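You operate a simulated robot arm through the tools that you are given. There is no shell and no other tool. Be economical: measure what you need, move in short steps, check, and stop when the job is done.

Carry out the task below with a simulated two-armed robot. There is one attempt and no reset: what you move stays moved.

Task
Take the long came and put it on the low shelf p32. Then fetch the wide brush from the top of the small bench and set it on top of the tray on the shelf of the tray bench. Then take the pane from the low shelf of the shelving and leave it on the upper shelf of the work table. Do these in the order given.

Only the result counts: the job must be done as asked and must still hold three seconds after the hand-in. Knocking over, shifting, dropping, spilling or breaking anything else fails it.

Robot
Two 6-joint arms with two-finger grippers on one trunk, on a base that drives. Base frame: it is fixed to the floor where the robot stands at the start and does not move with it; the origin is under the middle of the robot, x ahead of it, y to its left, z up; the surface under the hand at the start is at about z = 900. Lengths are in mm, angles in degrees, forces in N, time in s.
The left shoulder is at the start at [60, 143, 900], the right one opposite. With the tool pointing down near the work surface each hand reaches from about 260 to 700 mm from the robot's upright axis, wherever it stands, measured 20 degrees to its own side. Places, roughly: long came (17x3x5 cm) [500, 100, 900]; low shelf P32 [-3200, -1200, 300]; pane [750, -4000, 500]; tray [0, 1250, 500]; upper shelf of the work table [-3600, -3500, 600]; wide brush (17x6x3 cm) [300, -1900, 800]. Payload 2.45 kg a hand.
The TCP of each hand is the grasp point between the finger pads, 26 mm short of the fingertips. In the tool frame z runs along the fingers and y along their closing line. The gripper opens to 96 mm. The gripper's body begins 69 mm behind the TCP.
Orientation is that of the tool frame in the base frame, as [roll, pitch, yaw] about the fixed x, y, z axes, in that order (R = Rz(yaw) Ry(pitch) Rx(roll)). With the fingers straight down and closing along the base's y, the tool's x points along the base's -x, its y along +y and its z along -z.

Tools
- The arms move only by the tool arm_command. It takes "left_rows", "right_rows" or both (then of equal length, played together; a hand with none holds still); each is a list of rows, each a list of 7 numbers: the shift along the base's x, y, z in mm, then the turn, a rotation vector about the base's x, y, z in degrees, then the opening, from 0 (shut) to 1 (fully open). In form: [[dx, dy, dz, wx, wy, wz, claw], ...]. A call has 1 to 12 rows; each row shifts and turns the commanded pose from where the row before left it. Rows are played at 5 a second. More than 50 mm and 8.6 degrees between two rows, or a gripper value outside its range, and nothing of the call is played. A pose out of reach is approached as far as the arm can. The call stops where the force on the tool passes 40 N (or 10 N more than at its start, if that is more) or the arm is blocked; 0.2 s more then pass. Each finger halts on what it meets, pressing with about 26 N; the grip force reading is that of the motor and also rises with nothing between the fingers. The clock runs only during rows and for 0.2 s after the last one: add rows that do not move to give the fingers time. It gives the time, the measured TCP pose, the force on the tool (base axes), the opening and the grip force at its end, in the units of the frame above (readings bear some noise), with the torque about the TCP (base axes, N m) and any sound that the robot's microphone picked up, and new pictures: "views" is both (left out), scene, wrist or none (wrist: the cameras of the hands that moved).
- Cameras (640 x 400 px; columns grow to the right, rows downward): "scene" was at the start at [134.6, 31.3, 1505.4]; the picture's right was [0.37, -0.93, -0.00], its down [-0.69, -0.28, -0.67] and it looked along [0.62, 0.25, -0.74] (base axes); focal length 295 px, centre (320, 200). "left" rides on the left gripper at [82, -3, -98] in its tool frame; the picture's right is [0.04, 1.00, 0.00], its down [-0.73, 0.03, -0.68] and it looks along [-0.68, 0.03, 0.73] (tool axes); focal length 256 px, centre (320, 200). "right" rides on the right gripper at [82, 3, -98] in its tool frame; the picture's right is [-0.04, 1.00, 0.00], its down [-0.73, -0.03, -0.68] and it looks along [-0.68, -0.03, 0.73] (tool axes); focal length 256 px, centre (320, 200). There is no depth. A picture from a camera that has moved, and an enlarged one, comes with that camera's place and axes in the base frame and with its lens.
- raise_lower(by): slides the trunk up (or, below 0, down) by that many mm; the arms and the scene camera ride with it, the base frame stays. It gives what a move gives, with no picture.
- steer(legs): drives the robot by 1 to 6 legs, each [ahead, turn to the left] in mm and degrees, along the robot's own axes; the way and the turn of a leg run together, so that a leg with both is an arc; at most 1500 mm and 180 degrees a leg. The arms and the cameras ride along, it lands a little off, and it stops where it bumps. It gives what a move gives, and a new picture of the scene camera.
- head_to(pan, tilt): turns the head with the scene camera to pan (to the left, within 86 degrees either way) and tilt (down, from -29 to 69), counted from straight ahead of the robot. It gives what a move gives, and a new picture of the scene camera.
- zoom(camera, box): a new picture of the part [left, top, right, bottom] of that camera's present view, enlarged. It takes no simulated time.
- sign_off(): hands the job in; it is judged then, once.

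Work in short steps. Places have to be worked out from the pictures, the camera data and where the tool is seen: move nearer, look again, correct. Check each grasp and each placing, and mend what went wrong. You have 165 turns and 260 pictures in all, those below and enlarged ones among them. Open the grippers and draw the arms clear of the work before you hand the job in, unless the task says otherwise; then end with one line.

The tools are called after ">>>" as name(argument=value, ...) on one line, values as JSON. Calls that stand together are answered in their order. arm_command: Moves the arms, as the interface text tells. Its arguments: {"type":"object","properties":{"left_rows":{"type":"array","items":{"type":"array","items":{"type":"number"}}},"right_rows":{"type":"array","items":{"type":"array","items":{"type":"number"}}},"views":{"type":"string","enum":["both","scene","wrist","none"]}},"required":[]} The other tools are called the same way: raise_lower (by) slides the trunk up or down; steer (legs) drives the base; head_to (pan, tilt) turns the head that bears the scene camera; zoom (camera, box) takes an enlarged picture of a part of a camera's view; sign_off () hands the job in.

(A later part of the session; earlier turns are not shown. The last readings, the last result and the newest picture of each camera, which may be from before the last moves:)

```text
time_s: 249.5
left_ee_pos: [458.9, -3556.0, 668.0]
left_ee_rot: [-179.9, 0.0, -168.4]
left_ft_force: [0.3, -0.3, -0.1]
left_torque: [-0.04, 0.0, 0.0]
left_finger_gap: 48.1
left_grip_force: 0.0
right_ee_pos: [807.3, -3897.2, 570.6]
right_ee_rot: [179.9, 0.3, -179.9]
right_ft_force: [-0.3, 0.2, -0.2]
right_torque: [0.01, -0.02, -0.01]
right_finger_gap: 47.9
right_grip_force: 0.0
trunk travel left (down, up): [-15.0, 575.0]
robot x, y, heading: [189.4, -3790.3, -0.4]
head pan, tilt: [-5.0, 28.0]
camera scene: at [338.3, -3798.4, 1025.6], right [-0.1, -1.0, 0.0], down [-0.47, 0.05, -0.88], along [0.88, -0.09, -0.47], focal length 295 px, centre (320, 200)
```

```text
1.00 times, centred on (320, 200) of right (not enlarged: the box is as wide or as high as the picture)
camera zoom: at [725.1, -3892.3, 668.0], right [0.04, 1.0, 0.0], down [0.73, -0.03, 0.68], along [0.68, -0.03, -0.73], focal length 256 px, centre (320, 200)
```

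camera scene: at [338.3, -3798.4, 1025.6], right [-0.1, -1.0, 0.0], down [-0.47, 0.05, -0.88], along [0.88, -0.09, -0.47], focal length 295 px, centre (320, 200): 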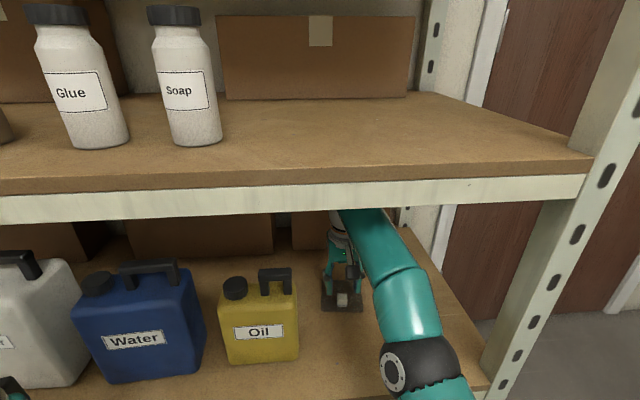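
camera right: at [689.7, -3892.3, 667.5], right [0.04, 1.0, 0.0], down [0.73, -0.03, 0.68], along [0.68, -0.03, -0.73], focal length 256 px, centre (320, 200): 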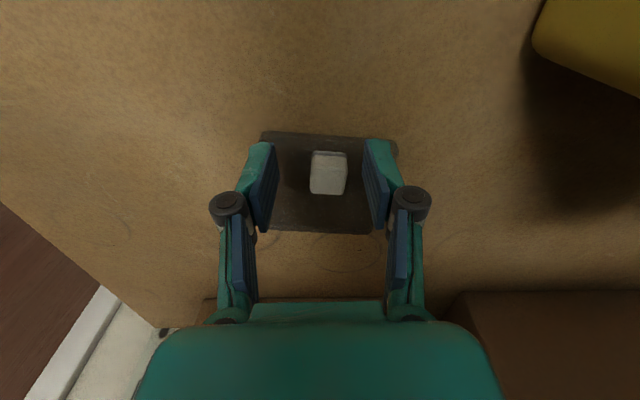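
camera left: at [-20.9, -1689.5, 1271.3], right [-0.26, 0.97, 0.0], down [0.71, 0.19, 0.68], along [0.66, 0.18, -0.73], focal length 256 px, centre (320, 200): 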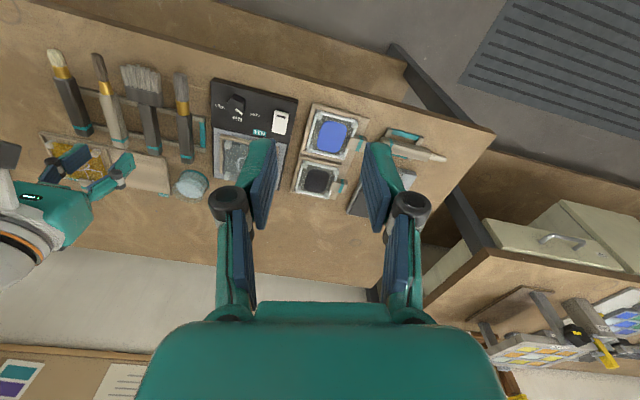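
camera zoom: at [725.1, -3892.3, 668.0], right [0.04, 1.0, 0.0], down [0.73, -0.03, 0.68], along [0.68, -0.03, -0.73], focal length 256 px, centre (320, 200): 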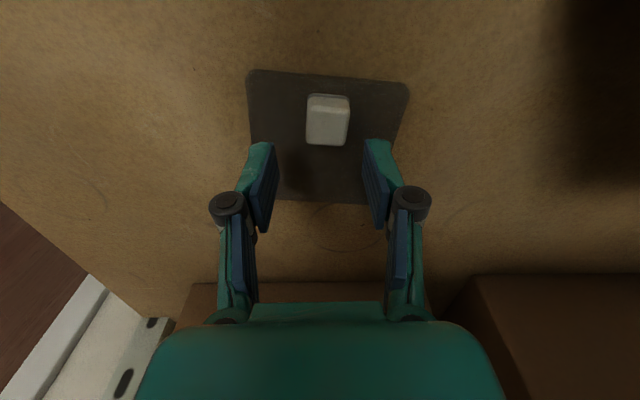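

Triangulation gives the knob at [790,−3891.5,533]. I centre, descend to z≈548 and grip.

>>> arm_command(right_rows=[[-17, 5, 0, 0, 0, 0, 0.5], [0, 0, -10, 0, 0, 0, 0.5], [0, 0, -7, 0, 0, 0, 0.5], [0, 0, -5, 0, 0, 0, 0.5], [0, 0, 0, 0, 0, 0, 0.5]], views="wrist")

```text
time_s: 250.7
left_ee_pos: [459.2, -3556.2, 668.6]
left_ee_rot: [-179.9, -0.1, -168.3]
left_ft_force: [0.2, -0.3, 0.8]
left_torque: [0.03, -0.01, 0.05]
left_finger_gap: 47.9
left_grip_force: 0.0
right_ee_pos: [791.3, -3890.3, 552.0]
right_ee_rot: [179.8, 0.5, 180.0]
right_ft_force: [2.3, -0.2, 20.6]
right_torque: [-0.05, 0.19, 0.01]
right_finger_gap: 47.1
right_grip_force: 9.0
trunk travel left (down, up): [-15.0, 575.0]
robot x, y, heading: [182.5, -3788.0, -0.7]
head pan, tilt: [-5.0, 28.0]
camera right: at [706.1, -3886.6, 648.3], right [0.04, 1.0, 0.0], down [0.73, -0.03, 0.69], along [0.69, -0.03, -0.73], focal length 256 px, centre (320, 200)
```

right: 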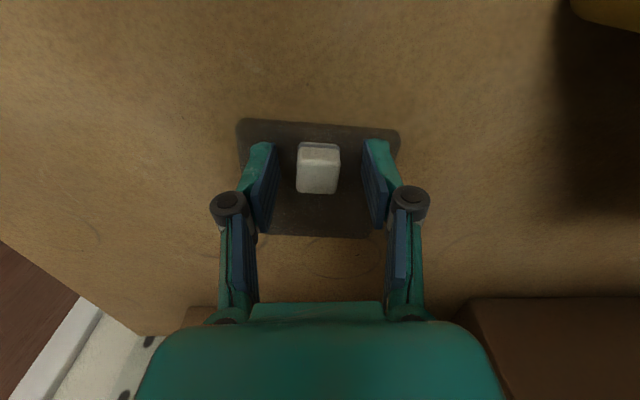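

The tips touch the pane at z≈552 (20 N). I ease up 6 mm and close on the knob.

>>> arm_command(right_rows=[[0, 0, 6, 0, 0, 0, 0.5], [0, 0, 0, 0, 0, 0, 0.5], [0, 0, 0, 0, 0, 0, 0.1], [0, 0, 0, 0, 0, 0, 0.1], [0, 0, 0, 0, 0, 0, 0.1], [0, 0, 0, 0, 0, 0, 0.1]], views="wrist")

```text
time_s: 252.1
left_ee_pos: [459.8, -3556.1, 668.8]
left_ee_rot: [180.0, 0.0, -168.3]
left_ft_force: [0.0, 0.4, 0.4]
left_torque: [0.01, 0.0, 0.02]
left_finger_gap: 48.3
left_grip_force: 0.1
right_ee_pos: [790.4, -3891.2, 553.5]
right_ee_rot: [179.8, 0.2, 180.0]
right_ft_force: [-0.8, -0.7, -0.3]
right_torque: [0.02, 0.01, -0.03]
right_finger_gap: 21.6
right_grip_force: 26.3
trunk travel left (down, up): [-15.0, 575.0]
robot x, y, heading: [187.3, -3787.8, -0.6]
head pan, tilt: [-5.0, 28.0]
camera right: at [706.4, -3887.0, 651.2], right [0.04, 1.0, 0.0], down [0.73, -0.03, 0.68], along [0.68, -0.03, -0.73], focal length 256 px, centre (320, 200)
```

right: 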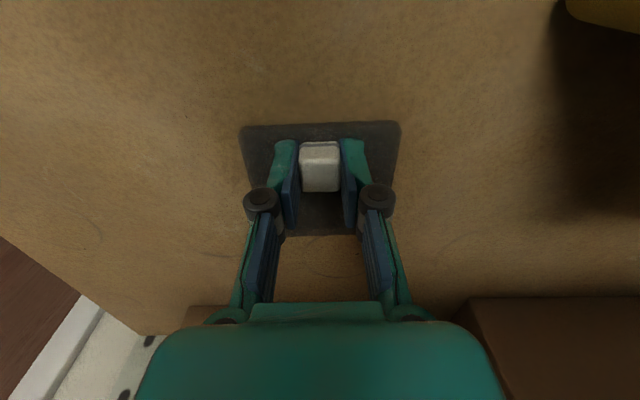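

Gripped. I lift 16 mm and draw it out of the shelf, then reverse.

>>> arm_command(right_rows=[[0, 0, 8, 0, 0, 0, 0.1], [0, 0, 8, 0, 0, 0, 0.1], [-25, 0, 0, 0, 0, 0, 0.1], [-40, 0, 0, 0, 0, 0, 0.1], [-40, 0, 0, 0, 0, 0, 0.1], [-40, 0, 0, 0, 0, 0, 0.1], [-40, 0, 0, 0, 0, 0, 0.1], [0, 0, 0, 0, 0, 0, 0.1]])

>>> steer(legs=[[-250, 0]])

```text
time_s: 253.9
left_ee_pos: [460.6, -3556.2, 667.5]
left_ee_rot: [-179.9, 0.0, -168.3]
left_ft_force: [0.3, 0.3, 0.2]
left_torque: [-0.02, -0.01, -0.02]
left_finger_gap: 48.0
left_grip_force: 0.2
right_ee_pos: [609.1, -3890.6, 571.2]
right_ee_rot: [179.9, 0.3, -180.0]
right_ft_force: [0.1, -0.5, 0.2]
right_torque: [0.01, 0.01, 0.0]
right_finger_gap: 21.1
right_grip_force: 25.6
trunk travel left (down, up): [-15.0, 575.0]
robot x, y, heading: [188.8, -3792.4, -0.3]
head pan, tilt: [-5.0, 28.0]
camera scene: at [338.2, -3798.4, 1025.6], right [-0.1, -1.0, 0.0], down [-0.47, 0.05, -0.88], along [0.88, -0.09, -0.47], focal length 295 px, centre (320, 200)
camera right: at [525.8, -3887.0, 667.8], right [0.04, 1.0, 0.0], down [0.73, -0.03, 0.68], along [0.68, -0.03, -0.73], focal length 256 px, centre (320, 200)
```

scene: 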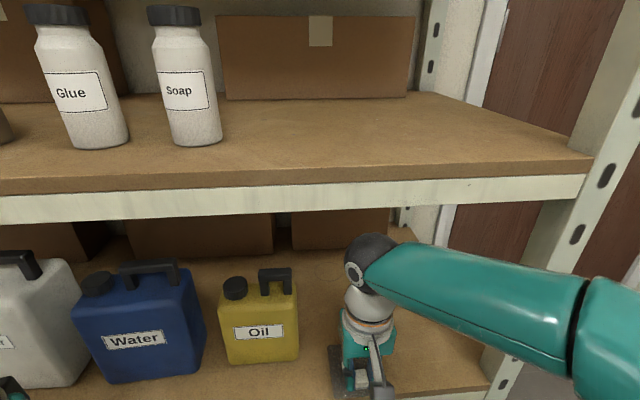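
right: 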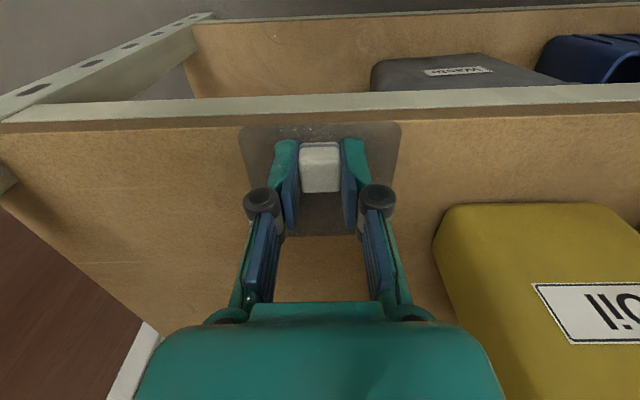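

```text
time_s: 255.7
left_ee_pos: [216.8, -3551.6, 668.6]
left_ee_rot: [179.9, 0.1, -167.9]
left_ft_force: [0.1, 0.5, 0.3]
left_torque: [-0.02, -0.02, 0.0]
left_finger_gap: 48.2
left_grip_force: 0.1
right_ee_pos: [369.4, -3885.2, 570.2]
right_ee_rot: [180.0, 0.3, -179.5]
right_ft_force: [0.7, 0.2, 0.0]
right_torque: [-0.01, 0.02, 0.01]
right_finger_gap: 21.1
right_grip_force: 25.6
trunk travel left (down, up): [-15.0, 575.0]
robot x, y, heading: [-56.7, -3789.2, -0.2]
head pan, tilt: [-5.0, 28.0]
camera scene: at [97.0, -3795.3, 1025.5], right [-0.09, -1.0, 0.0], down [-0.47, 0.04, -0.88], along [0.88, -0.08, -0.47], focal length 295 px, centre (320, 200)
```

scene: 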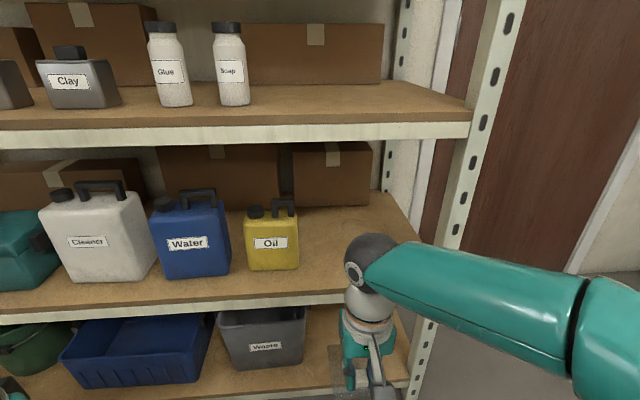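

The pane is out. I raise the trunk and turn west in steps.

>>> raise_lower(by=400)

>>> raise_lower(by=110)

>>> steer(legs=[[0, -60]])

>>> steer(legs=[[0, -60]])

>>> steer(legs=[[0, -60]])

>>> head_to(pan=0, tilt=25)

```text
time_s: 259.5
left_ee_pos: [217.5, -3552.1, 1069.8]
left_ee_rot: [-180.0, 0.0, -167.8]
left_ft_force: [0.2, -1.1, 0.0]
left_torque: [0.01, 0.03, 0.0]
left_finger_gap: 48.1
left_grip_force: 0.1
right_ee_pos: [369.1, -3885.4, 970.1]
right_ee_rot: [179.9, 0.4, -179.6]
right_ft_force: [0.2, 0.0, -1.3]
right_torque: [0.0, -0.03, -0.02]
right_finger_gap: 21.1
right_grip_force: 25.7
trunk travel left (down, up): [-415.0, 175.0]
robot x, y, heading: [-52.3, -3787.0, -0.1]
head pan, tilt: [-5.0, 28.0]
```

```text
time_s: 261.0
left_ee_pos: [217.4, -3551.4, 1177.8]
left_ee_rot: [-179.9, 0.0, -167.8]
left_ft_force: [0.1, -0.5, 0.3]
left_torque: [0.03, 0.0, -0.02]
left_finger_gap: 48.1
left_grip_force: 0.1
right_ee_pos: [369.2, -3885.1, 1081.5]
right_ee_rot: [179.9, 0.3, -179.5]
right_ft_force: [0.6, 0.1, -1.3]
right_torque: [-0.04, 0.02, 0.0]
right_finger_gap: 21.0
right_grip_force: 25.6
trunk travel left (down, up): [-525.0, 65.0]
robot x, y, heading: [-51.8, -3787.4, -0.3]
head pan, tilt: [-5.0, 28.0]
```

```text
time_s: 264.4
left_ee_pos: [287.2, -3906.9, 1178.8]
left_ee_rot: [179.9, 0.0, 132.1]
left_ft_force: [0.4, 0.4, -0.5]
left_torque: [0.0, -0.01, 0.01]
left_finger_gap: 47.6
left_grip_force: 0.1
right_ee_pos: [73.6, -4207.5, 1081.5]
right_ee_rot: [179.9, 0.3, 120.4]
right_ft_force: [-0.1, -0.7, -1.6]
right_torque: [0.04, -0.01, -0.01]
right_finger_gap: 21.0
right_grip_force: 26.0
trunk travel left (down, up): [-525.0, 65.0]
robot x, y, heading: [-25.3, -3775.5, -59.9]
head pan, tilt: [-5.0, 28.0]
camera scene: at [42.7, -3909.1, 1535.5], right [-0.91, -0.42, 0.0], down [-0.2, 0.43, -0.88], along [0.37, -0.8, -0.47], focal length 295 px, centre (320, 200)
```

scene: 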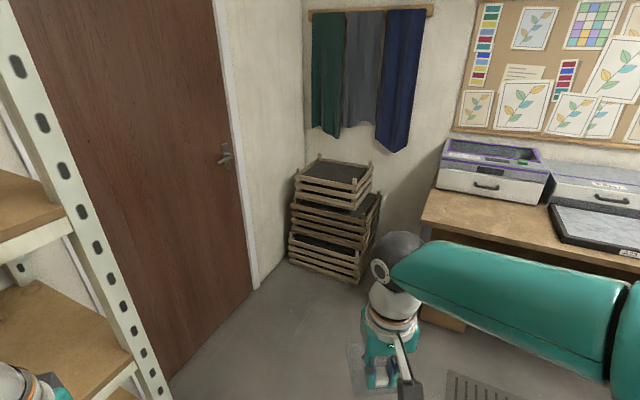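

```text
time_s: 267.8
left_ee_pos: [13.0, -4112.1, 1180.1]
left_ee_rot: [-179.9, 0.0, 71.7]
left_ft_force: [-0.4, 0.4, 0.8]
left_torque: [0.01, 0.01, 0.0]
left_finger_gap: 47.8
left_grip_force: 0.0
right_ee_pos: [-351.8, -4075.5, 1080.5]
right_ee_rot: [179.9, 0.2, 60.0]
right_ft_force: [-0.8, -0.5, -1.6]
right_torque: [0.0, -0.04, 0.02]
right_finger_gap: 21.1
right_grip_force: 25.7
trunk travel left (down, up): [-525.0, 65.0]
robot x, y, heading: [4.2, -3792.4, -120.0]
head pan, tilt: [-5.0, 28.0]
camera scene: at [-81.4, -3915.1, 1535.5], right [-0.82, 0.57, 0.0], down [0.27, 0.38, -0.88], along [-0.51, -0.72, -0.47], focal length 295 px, centre (320, 200)
```

scene: 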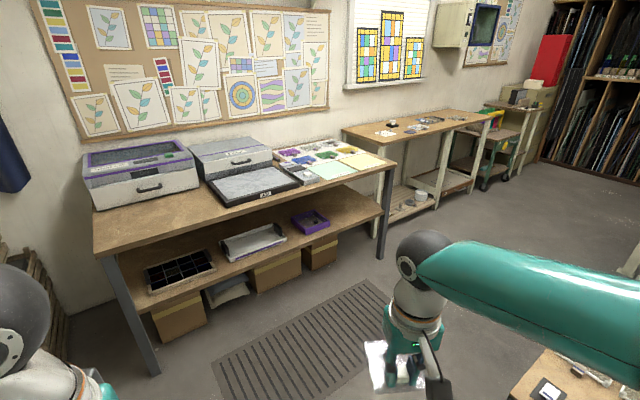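

```text
time_s: 271.1
left_ee_pos: [-273.6, -3962.6, 1180.3]
left_ee_rot: [-179.9, 0.0, 11.9]
left_ft_force: [0.3, 0.5, 0.1]
left_torque: [-0.01, 0.01, -0.02]
left_finger_gap: 47.9
left_grip_force: 0.1
right_ee_pos: [-423.7, -3628.0, 1081.5]
right_ee_rot: [179.9, 0.2, 0.2]
right_ft_force: [-1.1, 0.9, -1.4]
right_torque: [0.0, -0.04, 0.02]
right_finger_gap: 21.3
right_grip_force: 26.2
trunk travel left (down, up): [-525.0, 65.0]
robot x, y, heading: [-1.7, -3823.2, -179.5]
head pan, tilt: [-5.0, 28.0]
camera scene: at [-150.6, -3815.1, 1535.6], right [0.08, 1.0, 0.0], down [0.47, -0.04, -0.88], along [-0.88, 0.07, -0.47], focal length 295 px, centre (320, 200)
```

scene: 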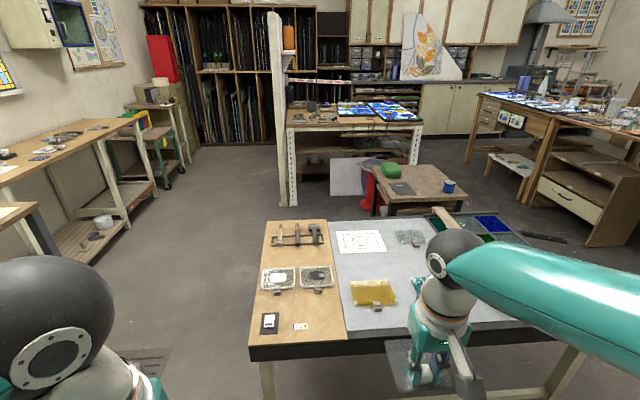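

```text
time_s: 271.8
left_ee_pos: [-271.9, -3961.9, 1179.9]
left_ee_rot: [180.0, 0.1, 12.0]
left_ft_force: [0.3, -1.0, -0.2]
left_torque: [0.02, -0.02, 0.02]
left_finger_gap: 48.2
left_grip_force: 0.0
right_ee_pos: [-422.3, -3628.0, 1081.5]
right_ee_rot: [179.8, 0.3, 0.4]
right_ft_force: [0.7, -0.3, -1.0]
right_torque: [-0.01, -0.01, 0.01]
right_finger_gap: 21.1
right_grip_force: 26.6
trunk travel left (down, up): [-525.0, 65.0]
robot x, y, heading: [-0.3, -3824.3, -179.4]
head pan, tilt: [0.0, 25.0]
camera scene: at [-151.7, -3821.6, 1540.3], right [-0.01, 1.0, 0.0], down [0.42, 0.0, -0.91], along [-0.91, -0.01, -0.42], focal length 295 px, centre (320, 200)
```

scene: 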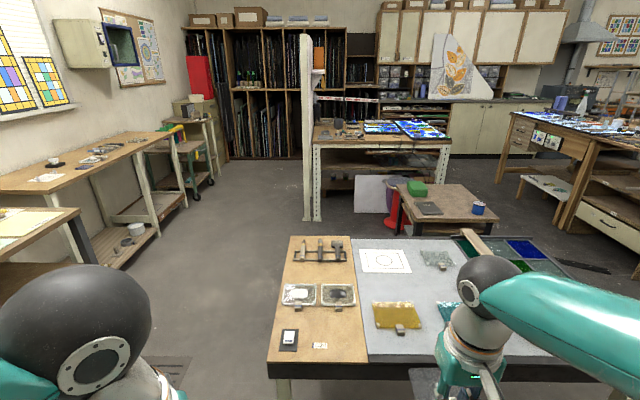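

I zoom on the work table in the distance to find the upper shelf and its access side.

>>> zoom(camera="scene", box=[290, 90, 490, 230])

```text
2.86 times, centred on (390, 160) of scene
camera zoom: at [-151.7, -3821.6, 1540.3], right [-0.01, 1.0, 0.0], down [0.42, 0.0, -0.91], along [-0.91, -0.01, -0.42], focal length 843 px, centre (120, 314)
```

zoom: 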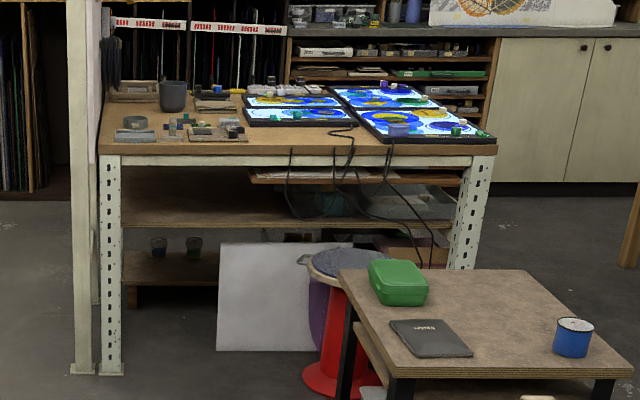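

The upper shelf (z≈593) has only ~210 mm headroom, so I'll need a tilted regrasp of the pane's knob. First I drive round the dark table's south side and look at the open bench there as a regrasp spot.

>>> steer(legs=[[0, 30], [1100, 0], [0, -30], [900, 0]])

>>> head_to(pan=45, tilt=28)

>>> head_to(pan=-35, tilt=25)

```text
time_s: 285.5
left_ee_pos: [-2178.1, -4553.4, 1179.2]
left_ee_rot: [179.9, -0.1, 12.5]
left_ft_force: [0.1, 1.6, -0.2]
left_torque: [0.0, 0.01, -0.05]
left_finger_gap: 47.9
left_grip_force: 0.0
right_ee_pos: [-2331.7, -4220.4, 1082.2]
right_ee_rot: [179.8, 0.1, 0.9]
right_ft_force: [-0.6, -0.8, -1.5]
right_torque: [0.0, -0.02, -0.01]
right_finger_gap: 21.2
right_grip_force: 26.3
trunk travel left (down, up): [-525.0, 65.0]
robot x, y, heading: [-1909.4, -4413.4, -178.8]
head pan, tilt: [0.0, 25.0]
camera scene: at [-2058.2, -4414.6, 1540.3], right [-0.02, 1.0, 0.0], down [0.42, 0.01, -0.91], along [-0.91, -0.02, -0.42], focal length 295 px, centre (320, 200)
```

scene: 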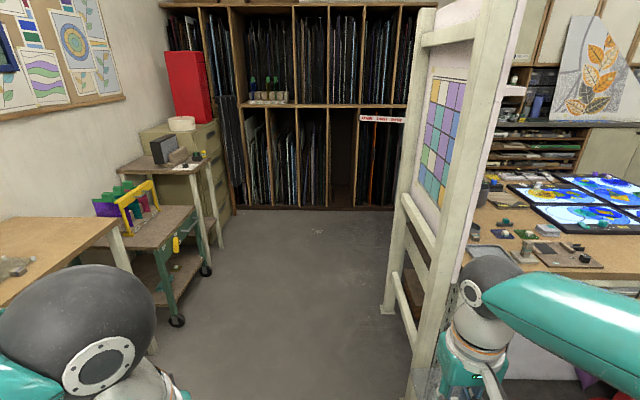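

```text
time_s: 286.7
left_ee_pos: [-2177.0, -4553.3, 1179.8]
left_ee_rot: [-179.9, 0.1, 12.5]
left_ft_force: [-0.3, -1.0, -0.5]
left_torque: [0.0, 0.02, 0.01]
left_finger_gap: 48.0
left_grip_force: 0.1
right_ee_pos: [-2331.2, -4219.9, 1082.1]
right_ee_rot: [179.9, 0.3, 0.9]
right_ft_force: [-0.2, 0.6, -0.8]
right_torque: [0.04, -0.03, 0.02]
right_finger_gap: 21.3
right_grip_force: 25.7
trunk travel left (down, up): [-525.0, 65.0]
robot x, y, heading: [-1904.9, -4413.4, -179.1]
head pan, tilt: [45.0, 28.0]
camera scene: at [-2028.6, -4478.5, 1535.6], right [-0.72, 0.69, 0.0], down [0.33, 0.34, -0.88], along [-0.61, -0.64, -0.47], focal length 295 px, centre (320, 200)
```

scene: 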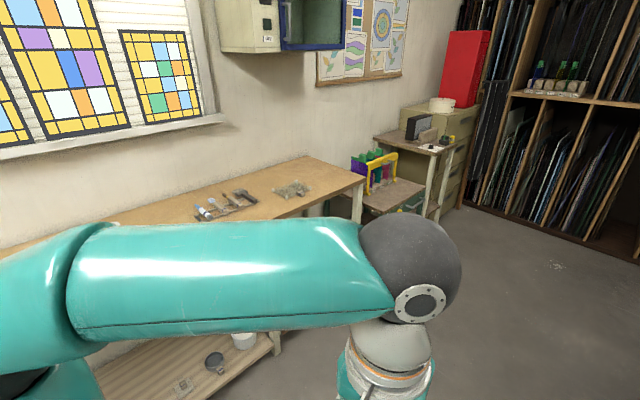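

```text
time_s: 288.2
left_ee_pos: [-2176.4, -4553.2, 1181.5]
left_ee_rot: [180.0, 0.0, 12.5]
left_ft_force: [0.1, -1.3, -0.3]
left_torque: [0.02, 0.01, 0.01]
left_finger_gap: 48.1
left_grip_force: 0.1
right_ee_pos: [-2331.9, -4220.3, 1082.9]
right_ee_rot: [179.9, 0.2, 1.0]
right_ft_force: [-0.4, 0.5, -0.7]
right_torque: [0.0, -0.01, -0.01]
right_finger_gap: 21.0
right_grip_force: 25.9
trunk travel left (down, up): [-525.0, 65.0]
robot x, y, heading: [-1906.0, -4417.8, -178.9]
head pan, tilt: [-35.0, 25.0]
camera scene: at [-2041.8, -4361.5, 1540.4], right [0.56, 0.83, 0.0], down [0.35, -0.24, -0.91], along [-0.75, 0.51, -0.42], focal length 295 px, centre (320, 200)
```

scene: 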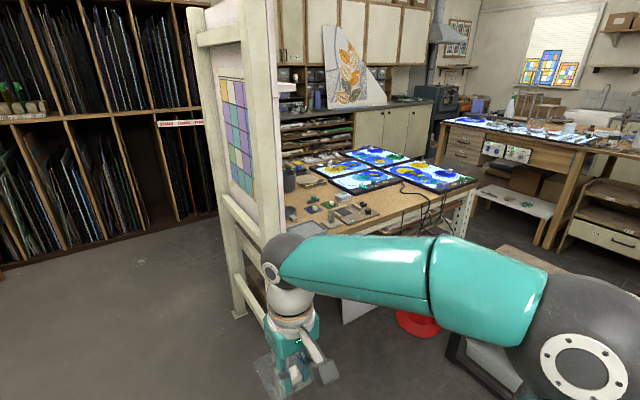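

I turn toward the south bench to inspect its top.

>>> steer(legs=[[0, 60]])

>>> steer(legs=[[0, 29]])

>>> head_to(pan=0, tilt=40)

```text
time_s: 291.6
left_ee_pos: [-1923.4, -4720.9, 1182.1]
left_ee_rot: [-179.9, 0.0, 72.3]
left_ft_force: [0.1, -0.1, -0.8]
left_torque: [0.01, 0.01, 0.02]
left_finger_gap: 47.9
left_grip_force: 0.1
right_ee_pos: [-2287.8, -4685.1, 1082.1]
right_ee_rot: [180.0, 0.3, 60.5]
right_ft_force: [1.3, 0.2, -1.4]
right_torque: [0.03, -0.01, 0.01]
right_finger_gap: 21.3
right_grip_force: 26.1
trunk travel left (down, up): [-525.0, 65.0]
robot x, y, heading: [-1934.5, -4402.2, -119.3]
head pan, tilt: [-35.0, 25.0]
camera scene: at [-2046.7, -4491.0, 1540.3], right [-0.43, 0.9, 0.0], down [0.38, 0.18, -0.91], along [-0.82, -0.39, -0.42], focal length 295 px, centre (320, 200)
```

scene: 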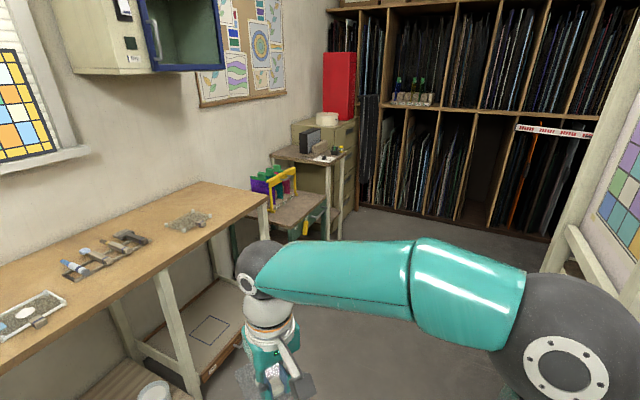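

```text
time_s: 293.6
left_ee_pos: [-1769.0, -4673.5, 1182.0]
left_ee_rot: [180.0, 0.0, 101.4]
left_ft_force: [0.5, -0.3, 0.5]
left_torque: [-0.02, 0.01, -0.03]
left_finger_gap: 48.3
left_grip_force: 0.2
right_ee_pos: [-2103.9, -4822.4, 1082.9]
right_ee_rot: [179.9, 0.3, 89.7]
right_ft_force: [-0.1, -0.3, -1.4]
right_torque: [0.03, -0.01, -0.04]
right_finger_gap: 21.3
right_grip_force: 26.3
trunk travel left (down, up): [-525.0, 65.0]
robot x, y, heading: [-1950.8, -4402.5, -90.4]
head pan, tilt: [-35.0, 25.0]
camera scene: at [-2002.7, -4533.9, 1540.4], right [-0.82, 0.58, 0.0], down [0.24, 0.34, -0.91], along [-0.52, -0.74, -0.42], focal length 295 px, centre (320, 200)
```

scene: 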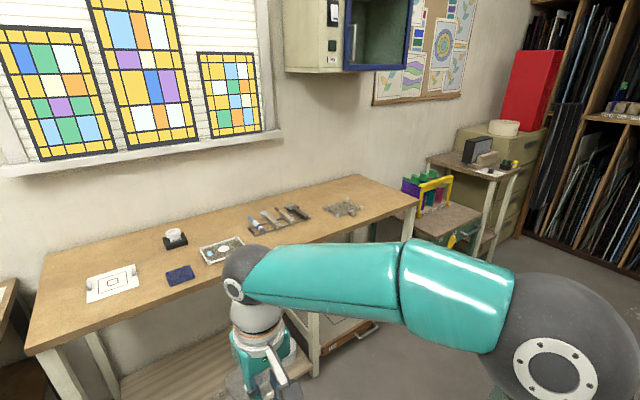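

```text
time_s: 294.6
left_ee_pos: [-1767.1, -4674.2, 1180.0]
left_ee_rot: [-179.9, 0.1, 101.4]
left_ft_force: [0.4, 0.3, -0.5]
left_torque: [0.01, 0.03, -0.01]
left_finger_gap: 48.0
left_grip_force: 0.0
right_ee_pos: [-2104.7, -4822.4, 1083.4]
right_ee_rot: [179.8, 0.4, 89.8]
right_ft_force: [-0.7, 0.4, -1.5]
right_torque: [-0.01, 0.02, -0.03]
right_finger_gap: 21.4
right_grip_force: 26.3
trunk travel left (down, up): [-525.0, 65.0]
robot x, y, heading: [-1948.5, -4400.8, -90.2]
head pan, tilt: [0.0, 40.0]
camera scene: at [-1949.3, -4543.9, 1517.1], right [-1.0, 0.01, 0.0], down [0.0, 0.64, -0.77], along [-0.01, -0.77, -0.64], focal length 295 px, centre (320, 200)
```

scene: 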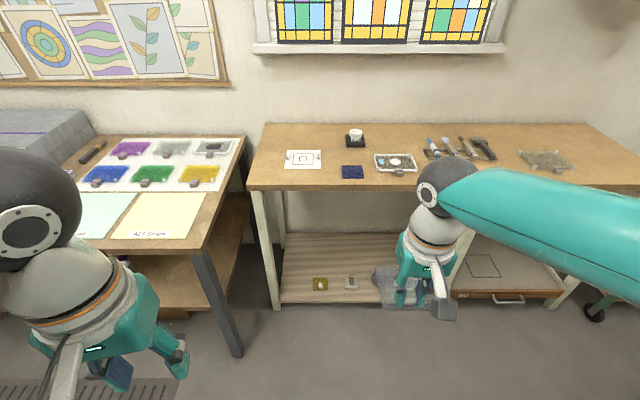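

The bench front edge is at y≈−5358, with a clear patch around (−2520,−5420). I shift over to stand in front of it.

>>> steer(legs=[[0, -58], [470, 0], [0, 58]])

>>> head_to(pan=-15, tilt=45)

```text
time_s: 303.3
left_ee_pos: [-2189.0, -4922.8, 1182.0]
left_ee_rot: [-179.9, 0.1, 99.7]
left_ft_force: [-0.1, 0.2, -0.2]
left_torque: [0.02, 0.02, 0.04]
left_finger_gap: 48.0
left_grip_force: 0.0
right_ee_pos: [-2529.3, -5060.7, 1083.7]
right_ee_rot: [179.9, 0.3, 88.0]
right_ft_force: [-1.1, 0.7, -0.8]
right_torque: [0.0, 0.02, -0.02]
right_finger_gap: 21.2
right_grip_force: 26.0
trunk travel left (down, up): [-525.0, 65.0]
robot x, y, heading: [-2383.0, -4641.7, -92.5]
head pan, tilt: [0.0, 40.0]
camera scene: at [-2388.7, -4785.8, 1517.0], right [-1.0, 0.04, 0.0], down [0.03, 0.64, -0.77], along [-0.03, -0.77, -0.64], focal length 295 px, centre (320, 200)
```

scene: 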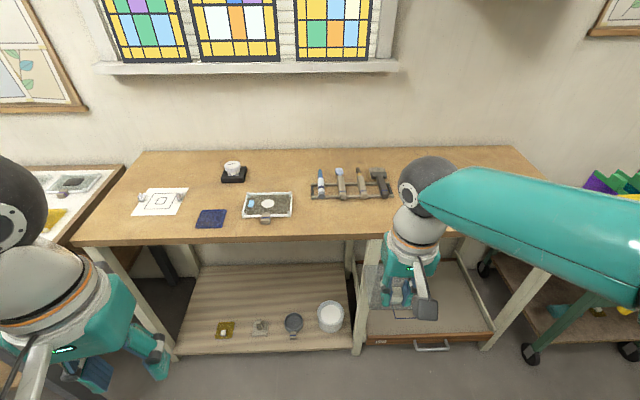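

```text
time_s: 304.1
left_ee_pos: [-2191.0, -4922.2, 1181.3]
left_ee_rot: [-180.0, 0.0, 99.7]
left_ft_force: [0.4, 0.0, -0.1]
left_torque: [-0.01, 0.02, 0.01]
left_finger_gap: 47.7
left_grip_force: 0.1
right_ee_pos: [-2530.3, -5059.3, 1084.4]
right_ee_rot: [179.9, 0.2, 88.1]
right_ft_force: [-0.1, 0.5, -1.5]
right_torque: [0.05, -0.02, 0.01]
right_finger_gap: 21.2
right_grip_force: 26.0
trunk travel left (down, up): [-525.0, 65.0]
robot x, y, heading: [-2382.0, -4643.5, -92.3]
head pan, tilt: [-15.0, 45.0]
camera scene: at [-2410.6, -4778.2, 1509.8], right [-0.95, 0.3, 0.0], down [0.21, 0.68, -0.71], along [-0.21, -0.68, -0.71], focal length 295 px, centre (320, 200)
```

scene: 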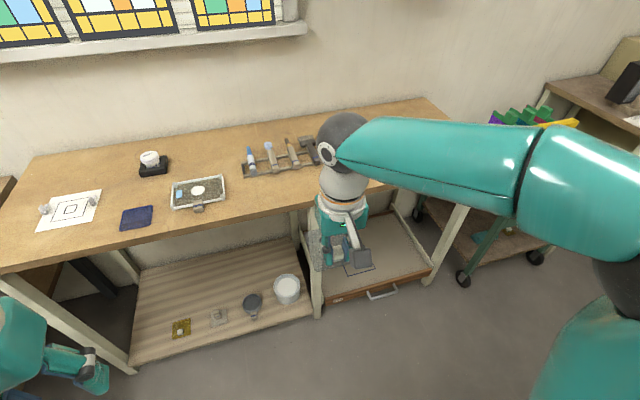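

I drive 190 mm nearer the bench.

>>> steer(legs=[[190, 0]])

>>> arm_command(right_rows=[[0, -30, -10, 0, 0, 1, 0.1], [0, -40, -20, 0, 0, 1, 0.1], [0, -45, -20, 0, 0, 0, 0.1], [0, -30, -30, 0, 0, 0, 0.1], [0, 0, 0, 0, 0, 0, 0.1]])

```text
time_s: 305.6
left_ee_pos: [-2197.4, -5113.5, 1181.3]
left_ee_rot: [-179.9, -0.1, 99.7]
left_ft_force: [-0.4, -0.3, 0.2]
left_torque: [0.05, 0.03, 0.0]
left_finger_gap: 47.9
left_grip_force: 0.0
right_ee_pos: [-2538.1, -5252.3, 1084.5]
right_ee_rot: [-180.0, 0.2, 88.1]
right_ft_force: [-0.6, 0.1, -1.1]
right_torque: [0.02, -0.01, 0.02]
right_finger_gap: 21.2
right_grip_force: 25.8
trunk travel left (down, up): [-525.0, 65.0]
robot x, y, heading: [-2391.4, -4832.1, -92.1]
head pan, tilt: [-15.0, 45.0]
camera scene: at [-2417.2, -4971.1, 1509.6], right [-0.95, 0.3, 0.0], down [0.21, 0.68, -0.71], along [-0.21, -0.67, -0.71], focal length 295 px, centre (320, 200)
```

scene: 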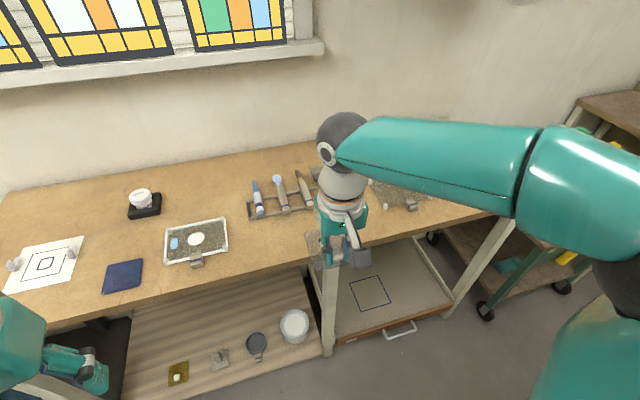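

```text
time_s: 306.8
left_ee_pos: [-2196.5, -5112.2, 1182.8]
left_ee_rot: [-180.0, 0.0, 99.7]
left_ft_force: [0.7, 0.0, 1.0]
left_torque: [-0.03, 0.01, -0.01]
left_finger_gap: 48.0
left_grip_force: 0.1
right_ee_pos: [-2534.2, -5397.4, 1005.3]
right_ee_rot: [179.9, 0.3, 90.1]
right_ft_force: [-0.7, 0.5, -1.3]
right_torque: [0.0, -0.02, 0.04]
right_finger_gap: 21.1
right_grip_force: 25.7
trunk travel left (down, up): [-525.0, 65.0]
robot x, y, heading: [-2392.1, -4832.8, -92.3]
head pan, tilt: [-15.0, 45.0]
camera scene: at [-2417.1, -4968.3, 1509.9], right [-0.95, 0.3, 0.0], down [0.21, 0.67, -0.71], along [-0.21, -0.68, -0.71], focal length 295 px, centre (320, 200)
camera right: at [-2533.0, -5315.2, 1102.8], right [1.0, -0.04, 0.0], down [-0.03, -0.73, 0.68], along [-0.02, -0.68, -0.73], focal length 256 px, centre (320, 200)
```

scene: 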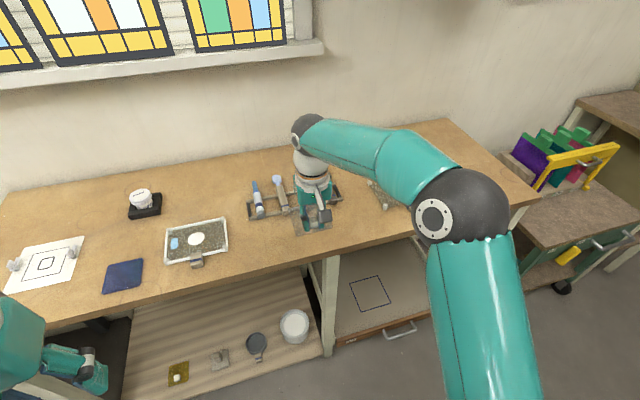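
right: 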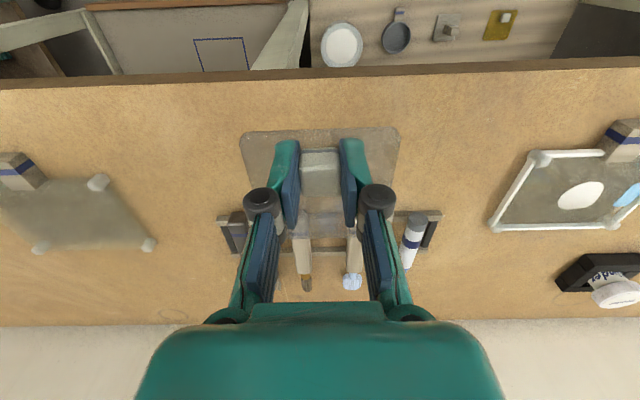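

The free strip runs y −5373 to −5515. I centre the knob at y≈−5408 and lower toward the bench top.

>>> arm_command(right_rows=[[0, -9, -20, 0, 0, 0, 0.1], [0, 0, -25, 0, 0, 0, 0.1], [0, 0, -10, 0, 0, 0, 0.1], [0, 0, -5, 0, 0, 0, 0.1], [0, 0, -4, 0, 0, 0, 0.1], [0, 0, -3, 0, 0, 0, 0.1], [0, 0, -2, 0, 0, 0, 0.1], [0, 0, 0, 0, 0, 0, 0.1]], views="wrist")

```text
time_s: 308.6
left_ee_pos: [-2198.0, -5113.9, 1182.8]
left_ee_rot: [180.0, 0.0, 99.8]
left_ft_force: [0.6, 1.0, -0.3]
left_torque: [0.0, -0.02, 0.02]
left_finger_gap: 48.2
left_grip_force: 0.0
right_ee_pos: [-2536.8, -5405.5, 935.0]
right_ee_rot: [179.9, 0.2, 90.1]
right_ft_force: [-0.1, -0.1, -0.6]
right_torque: [-0.01, 0.02, 0.02]
right_finger_gap: 21.0
right_grip_force: 26.0
trunk travel left (down, up): [-525.0, 65.0]
robot x, y, heading: [-2390.9, -4835.5, -92.2]
head pan, tilt: [-15.0, 45.0]
camera right: at [-2535.6, -5321.8, 1031.9], right [1.0, -0.04, 0.0], down [-0.03, -0.73, 0.68], along [-0.02, -0.68, -0.73], focal length 256 px, centre (320, 200)
```

right: 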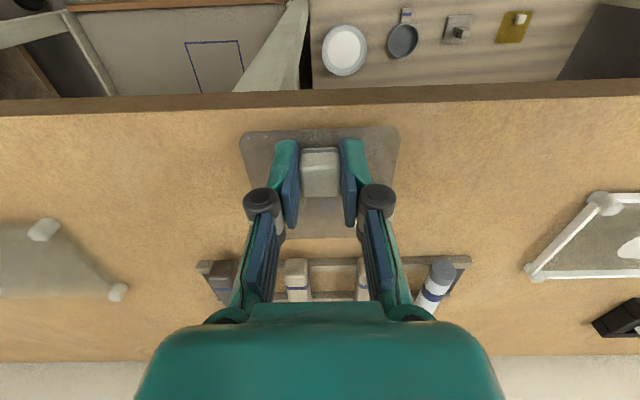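

No contact yet at 935; I continue gently.

>>> arm_command(right_rows=[[0, 0, -2, 0, 0, 0, 0.1], [0, 0, -2, 0, 0, 0, 0.1], [0, 0, -2, 0, 0, 0, 0.1], [0, 0, -2, 0, 0, 0, 0.1], [0, 0, 0, 0, 0, 0, 0.1]], views="none")

```text
time_s: 309.8
left_ee_pos: [-2197.1, -5112.8, 1183.3]
left_ee_rot: [-180.0, 0.0, 99.8]
left_ft_force: [0.3, -0.2, 0.7]
left_torque: [-0.03, -0.02, -0.04]
left_finger_gap: 48.1
left_grip_force: 0.0
right_ee_pos: [-2537.3, -5405.8, 927.8]
right_ee_rot: [179.8, 0.3, 90.1]
right_ft_force: [0.6, 0.2, -1.0]
right_torque: [0.0, 0.03, 0.04]
right_finger_gap: 21.3
right_grip_force: 26.3
trunk travel left (down, up): [-525.0, 65.0]
robot x, y, heading: [-2389.6, -4836.4, -92.3]
head pan, tilt: [-15.0, 45.0]
```

>>> arm_command(right_rows=[[0, 0, -3, 0, 0, 0, 0.1], [0, 0, -3, 0, 0, 0, 0.1], [0, 0, -3, 0, 0, 0, 0.1], [0, 0, -3, 0, 0, 0, 0.1], [0, 0, 0, 0, 0, 0, 0.1]], views="wrist")

```text
time_s: 311.0
left_ee_pos: [-2197.0, -5114.2, 1182.7]
left_ee_rot: [180.0, 0.0, 99.7]
left_ft_force: [-0.5, -0.1, -0.6]
left_torque: [0.03, -0.06, -0.01]
left_finger_gap: 47.8
left_grip_force: 0.1
right_ee_pos: [-2537.0, -5405.6, 916.0]
right_ee_rot: [179.9, 0.3, 90.1]
right_ft_force: [-0.5, 0.4, -0.5]
right_torque: [-0.01, 0.0, 0.0]
right_finger_gap: 21.2
right_grip_force: 26.0
trunk travel left (down, up): [-525.0, 65.0]
robot x, y, heading: [-2391.8, -4829.7, -92.0]
head pan, tilt: [-15.0, 45.0]
camera right: at [-2535.0, -5322.6, 1012.4], right [1.0, -0.04, 0.0], down [-0.03, -0.73, 0.68], along [-0.02, -0.68, -0.73], focal length 256 px, centre (320, 200)
```

right: 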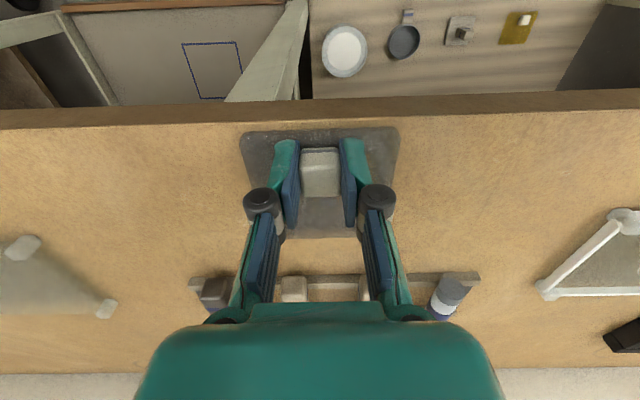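

Bench surface is lower (≈868) and its edge nearer −5383, so I shift 20 mm further in and lower on.

>>> arm_command(right_rows=[[0, -20, 0, 0, 0, 0, 0.1], [0, 0, -5, 0, 0, 0, 0.1], [0, 0, -5, 0, 0, 0, 0.1], [0, 0, -3, 0, 0, 0, 0.1], [0, 0, -3, 0, 0, 0, 0.1], [0, 0, -2, 0, 0, 0, 0.1], [0, 0, -2, 0, 0, 0, 0.1], [0, 0, 0, 0, 0, 0, 0.1]], views="wrist")

```text
time_s: 312.0
left_ee_pos: [-2196.3, -5113.9, 1182.2]
left_ee_rot: [-179.9, 0.0, 99.6]
left_ft_force: [-0.1, -0.8, -0.5]
left_torque: [0.0, 0.01, -0.01]
left_finger_gap: 48.1
left_grip_force: 0.2
right_ee_pos: [-2537.1, -5427.7, 913.1]
right_ee_rot: [179.9, 1.2, 90.0]
right_ft_force: [-1.8, 5.3, 15.1]
right_torque: [0.36, 0.0, -0.01]
right_finger_gap: 21.0
right_grip_force: 26.0
trunk travel left (down, up): [-525.0, 65.0]
robot x, y, heading: [-2389.7, -4833.0, -92.2]
head pan, tilt: [-15.0, 45.0]
stopped in row 4 (right hand): the force on the tool passed its limit at 44 N (the readings are from after the stop); the commanded pose is now the measured one
camera right: at [-2535.3, -5343.4, 1009.1], right [1.0, -0.04, 0.0], down [-0.03, -0.72, 0.69], along [-0.03, -0.69, -0.72], focal length 256 px, centre (320, 200)
```

right: 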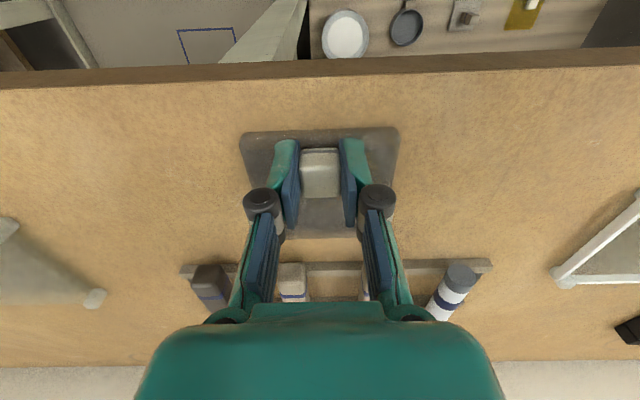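

Contact at z≈912. I ease up 2 mm and release, then rise.

>>> arm_command(right_rows=[[0, 0, 2, 0, 0, 0, 0.1], [0, 0, 0, 0, 0, 0, 0.1], [0, 0, 0, 0, 0, 0, 0.45], [0, 0, 0, 0, 0, 0, 0.45], [0, 0, 0, 0, 0, 0, 0.45], [0, 0, 20, 0, 0, 0, 0.45], [0, 0, 30, 0, 0, 0, 0.45]], views="wrist")

```text
time_s: 313.6
left_ee_pos: [-2197.7, -5112.0, 1183.2]
left_ee_rot: [-179.9, -0.1, 99.7]
left_ft_force: [0.0, 0.1, 0.7]
left_torque: [0.02, -0.01, 0.0]
left_finger_gap: 47.9
left_grip_force: 0.0
right_ee_pos: [-2537.6, -5430.1, 961.7]
right_ee_rot: [179.9, 1.0, 90.0]
right_ft_force: [-0.1, 0.6, -0.6]
right_torque: [0.05, 0.03, 0.02]
right_finger_gap: 43.1
right_grip_force: 0.1
trunk travel left (down, up): [-525.0, 65.0]
robot x, y, heading: [-2391.0, -4835.2, -92.3]
head pan, tilt: [-15.0, 45.0]
camera right: at [-2536.3, -5345.9, 1058.3], right [1.0, -0.04, 0.0], down [-0.03, -0.72, 0.69], along [-0.03, -0.69, -0.72], focal length 256 px, centre (320, 200)
```

right: 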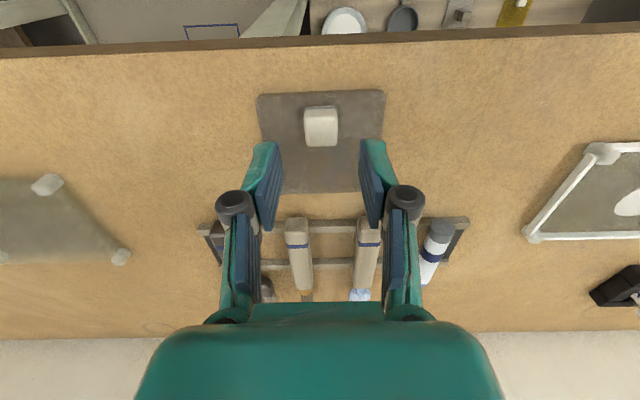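

The pane lies flat; knob at about [−2537,−5430,897], surface z≈881. I tilt the tool 45° so the fingers point forward and down, above the knob.

>>> arm_command(right_rows=[[0, 3, 2, -7.5, 0, 0, 0.45], [0, 3, 2, -7.5, 0, 0, 0.45], [0, 3, 0, -7.5, 0, 0, 0.45], [0, 0, 0, -7.5, 0, 0, 0.45], [0, 0, 0, -7.5, 0, 0, 0.45], [0, 0, 0, -7.5, 0, 0, 0.45], [0, 0, 0, 0, 0, 0, 0.45]])

```text
time_s: 315.2
left_ee_pos: [-2197.5, -5112.2, 1182.6]
left_ee_rot: [179.9, 0.0, 99.7]
left_ft_force: [0.3, 0.0, -0.8]
left_torque: [0.01, -0.03, 0.0]
left_finger_gap: 48.1
left_grip_force: 0.1
right_ee_pos: [-2537.0, -5421.0, 966.0]
right_ee_rot: [179.8, 46.0, 90.0]
right_ft_force: [0.5, 0.6, 0.2]
right_torque: [0.01, 0.01, -0.03]
right_finger_gap: 43.1
right_grip_force: 0.1
trunk travel left (down, up): [-525.0, 65.0]
robot x, y, heading: [-2390.0, -4830.6, -92.2]
head pan, tilt: [-15.0, 45.0]
camera scene: at [-2417.1, -4969.2, 1509.8], right [-0.95, 0.3, 0.0], down [0.21, 0.68, -0.71], along [-0.21, -0.67, -0.71], focal length 295 px, centre (320, 200)
camera right: at [-2535.2, -5290.9, 975.4], right [1.0, -0.03, 0.03], down [-0.03, -0.02, 1.0], along [-0.03, -1.0, -0.02], focal length 256 px, centre (320, 200)
```

scene: 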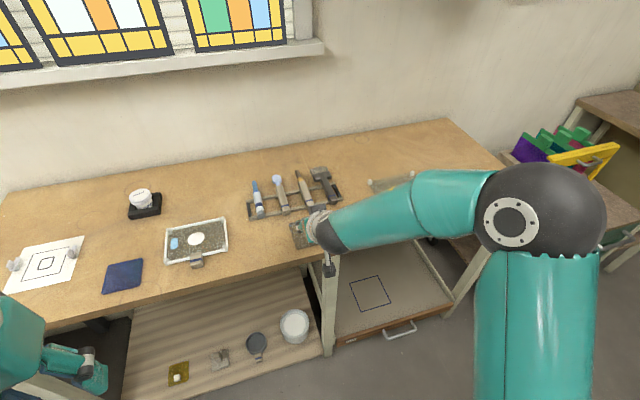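
right: 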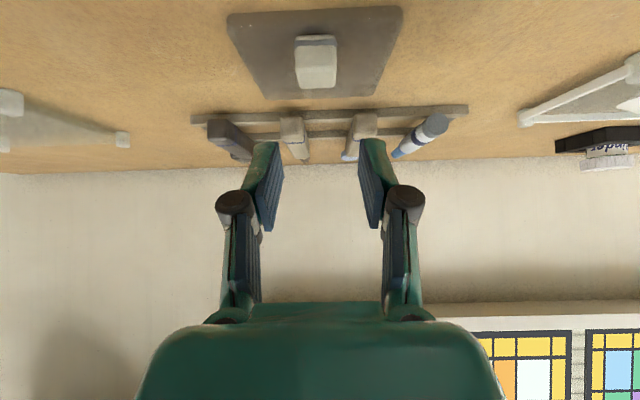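

The tilt works. I shift 2 mm and descend onto the knob.

>>> arm_command(right_rows=[[-2, -2, -25, 0, 0, 0, 0.45], [0, 0, -15, 0, 0, 0, 0.45], [0, 0, -7, 0, 0, 0, 0.45], [0, 0, -3, 0, 0, 0, 0.45], [0, 0, 0, 0, 0, 0, 0.45]])

```text
time_s: 316.4
left_ee_pos: [-2197.9, -5112.9, 1183.3]
left_ee_rot: [179.9, 0.0, 99.6]
left_ft_force: [-0.2, -0.6, 0.0]
left_torque: [-0.04, -0.01, 0.05]
left_finger_gap: 48.1
left_grip_force: 0.0
right_ee_pos: [-2539.2, -5420.3, 916.7]
right_ee_rot: [179.9, 46.0, 90.0]
right_ft_force: [-0.1, 0.6, 0.3]
right_torque: [0.02, 0.02, 0.01]
right_finger_gap: 43.3
right_grip_force: 0.0
trunk travel left (down, up): [-525.0, 65.0]
robot x, y, heading: [-2392.9, -4835.3, -92.4]
head pan, tilt: [-15.0, 45.0]
camera scene: at [-2417.1, -4969.3, 1509.8], right [-0.95, 0.3, 0.0], down [0.21, 0.68, -0.71], along [-0.21, -0.67, -0.71], focal length 295 px, centre (320, 200)
camera right: at [-2537.0, -5292.2, 925.9], right [1.0, -0.03, 0.03], down [-0.03, -0.02, 1.0], along [-0.03, -1.0, -0.02], focal length 256 px, centre (320, 200)
```

scene: 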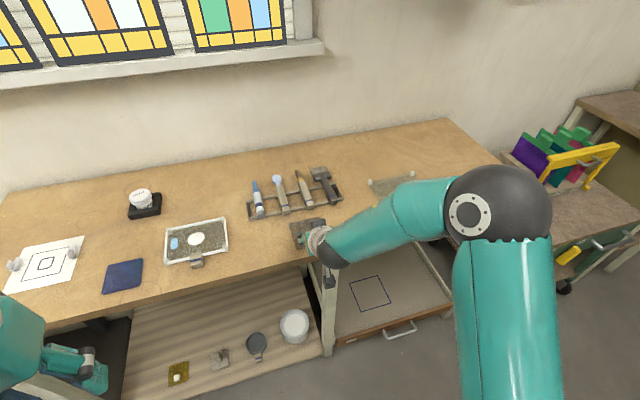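
right: 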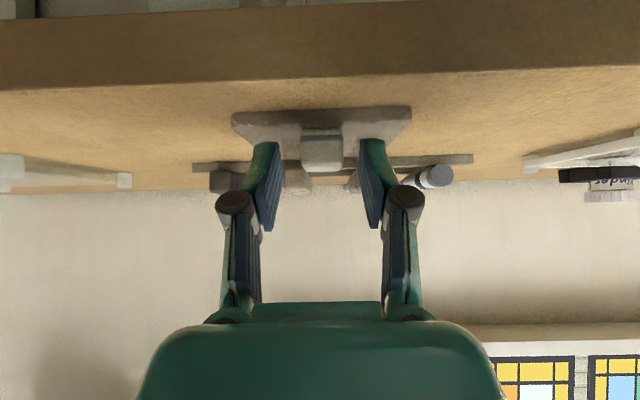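

The tips are around the knob with ~6 mm over the pane. I lower 3 mm, go 5 mm forward and close.

>>> arm_command(right_rows=[[0, -5, -3, 0, 0, 0, 0.45], [0, 0, 0, 0, 0, 0, 0.45], [0, 0, 0, 0, 0, 0, 0.1], [0, 0, 0, 0, 0, 0, 0.1], [0, 0, 0, 0, 0, 0, 0.1], [0, 0, 0, 0, 0, 0, 0.1]], views="wrist")

>>> zoom(camera="right", box=[200, 90, 440, 240])

```text
time_s: 317.8
left_ee_pos: [-2196.4, -5112.3, 1183.0]
left_ee_rot: [180.0, 0.0, 99.7]
left_ft_force: [0.0, -0.3, 0.1]
left_torque: [0.01, -0.03, 0.0]
left_finger_gap: 48.0
left_grip_force: 0.1
right_ee_pos: [-2539.0, -5426.8, 913.3]
right_ee_rot: [179.9, 46.0, 89.9]
right_ft_force: [0.1, -1.0, 4.4]
right_torque: [-0.13, 0.04, 0.05]
right_finger_gap: 21.4
right_grip_force: 26.1
trunk travel left (down, up): [-525.0, 65.0]
robot x, y, heading: [-2391.1, -4831.9, -92.2]
head pan, tilt: [-15.0, 45.0]
camera right: at [-2537.6, -5298.4, 922.6], right [1.0, -0.03, 0.03], down [-0.03, -0.02, 1.0], along [-0.03, -1.0, -0.02], focal length 256 px, centre (320, 200)
```

right: 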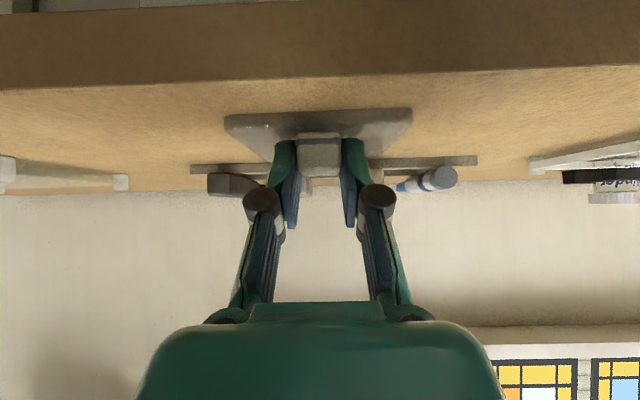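

```text
2.67 times, centred on (320, 165) of right
camera zoom: at [-2537.6, -5298.4, 922.6], right [1.0, -0.03, 0.03], down [-0.03, -0.02, 1.0], along [-0.03, -1.0, -0.02], focal length 683 px, centre (320, 293)
```

zoom: 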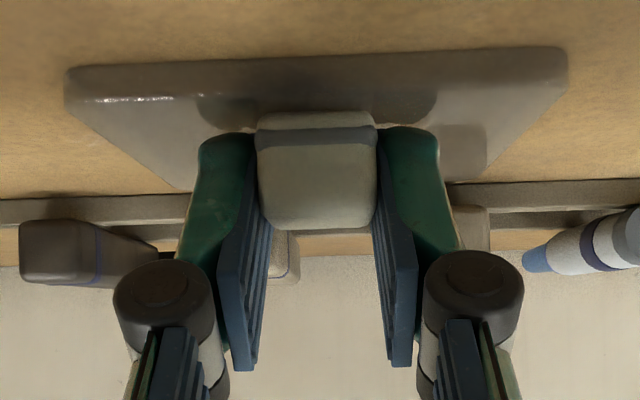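

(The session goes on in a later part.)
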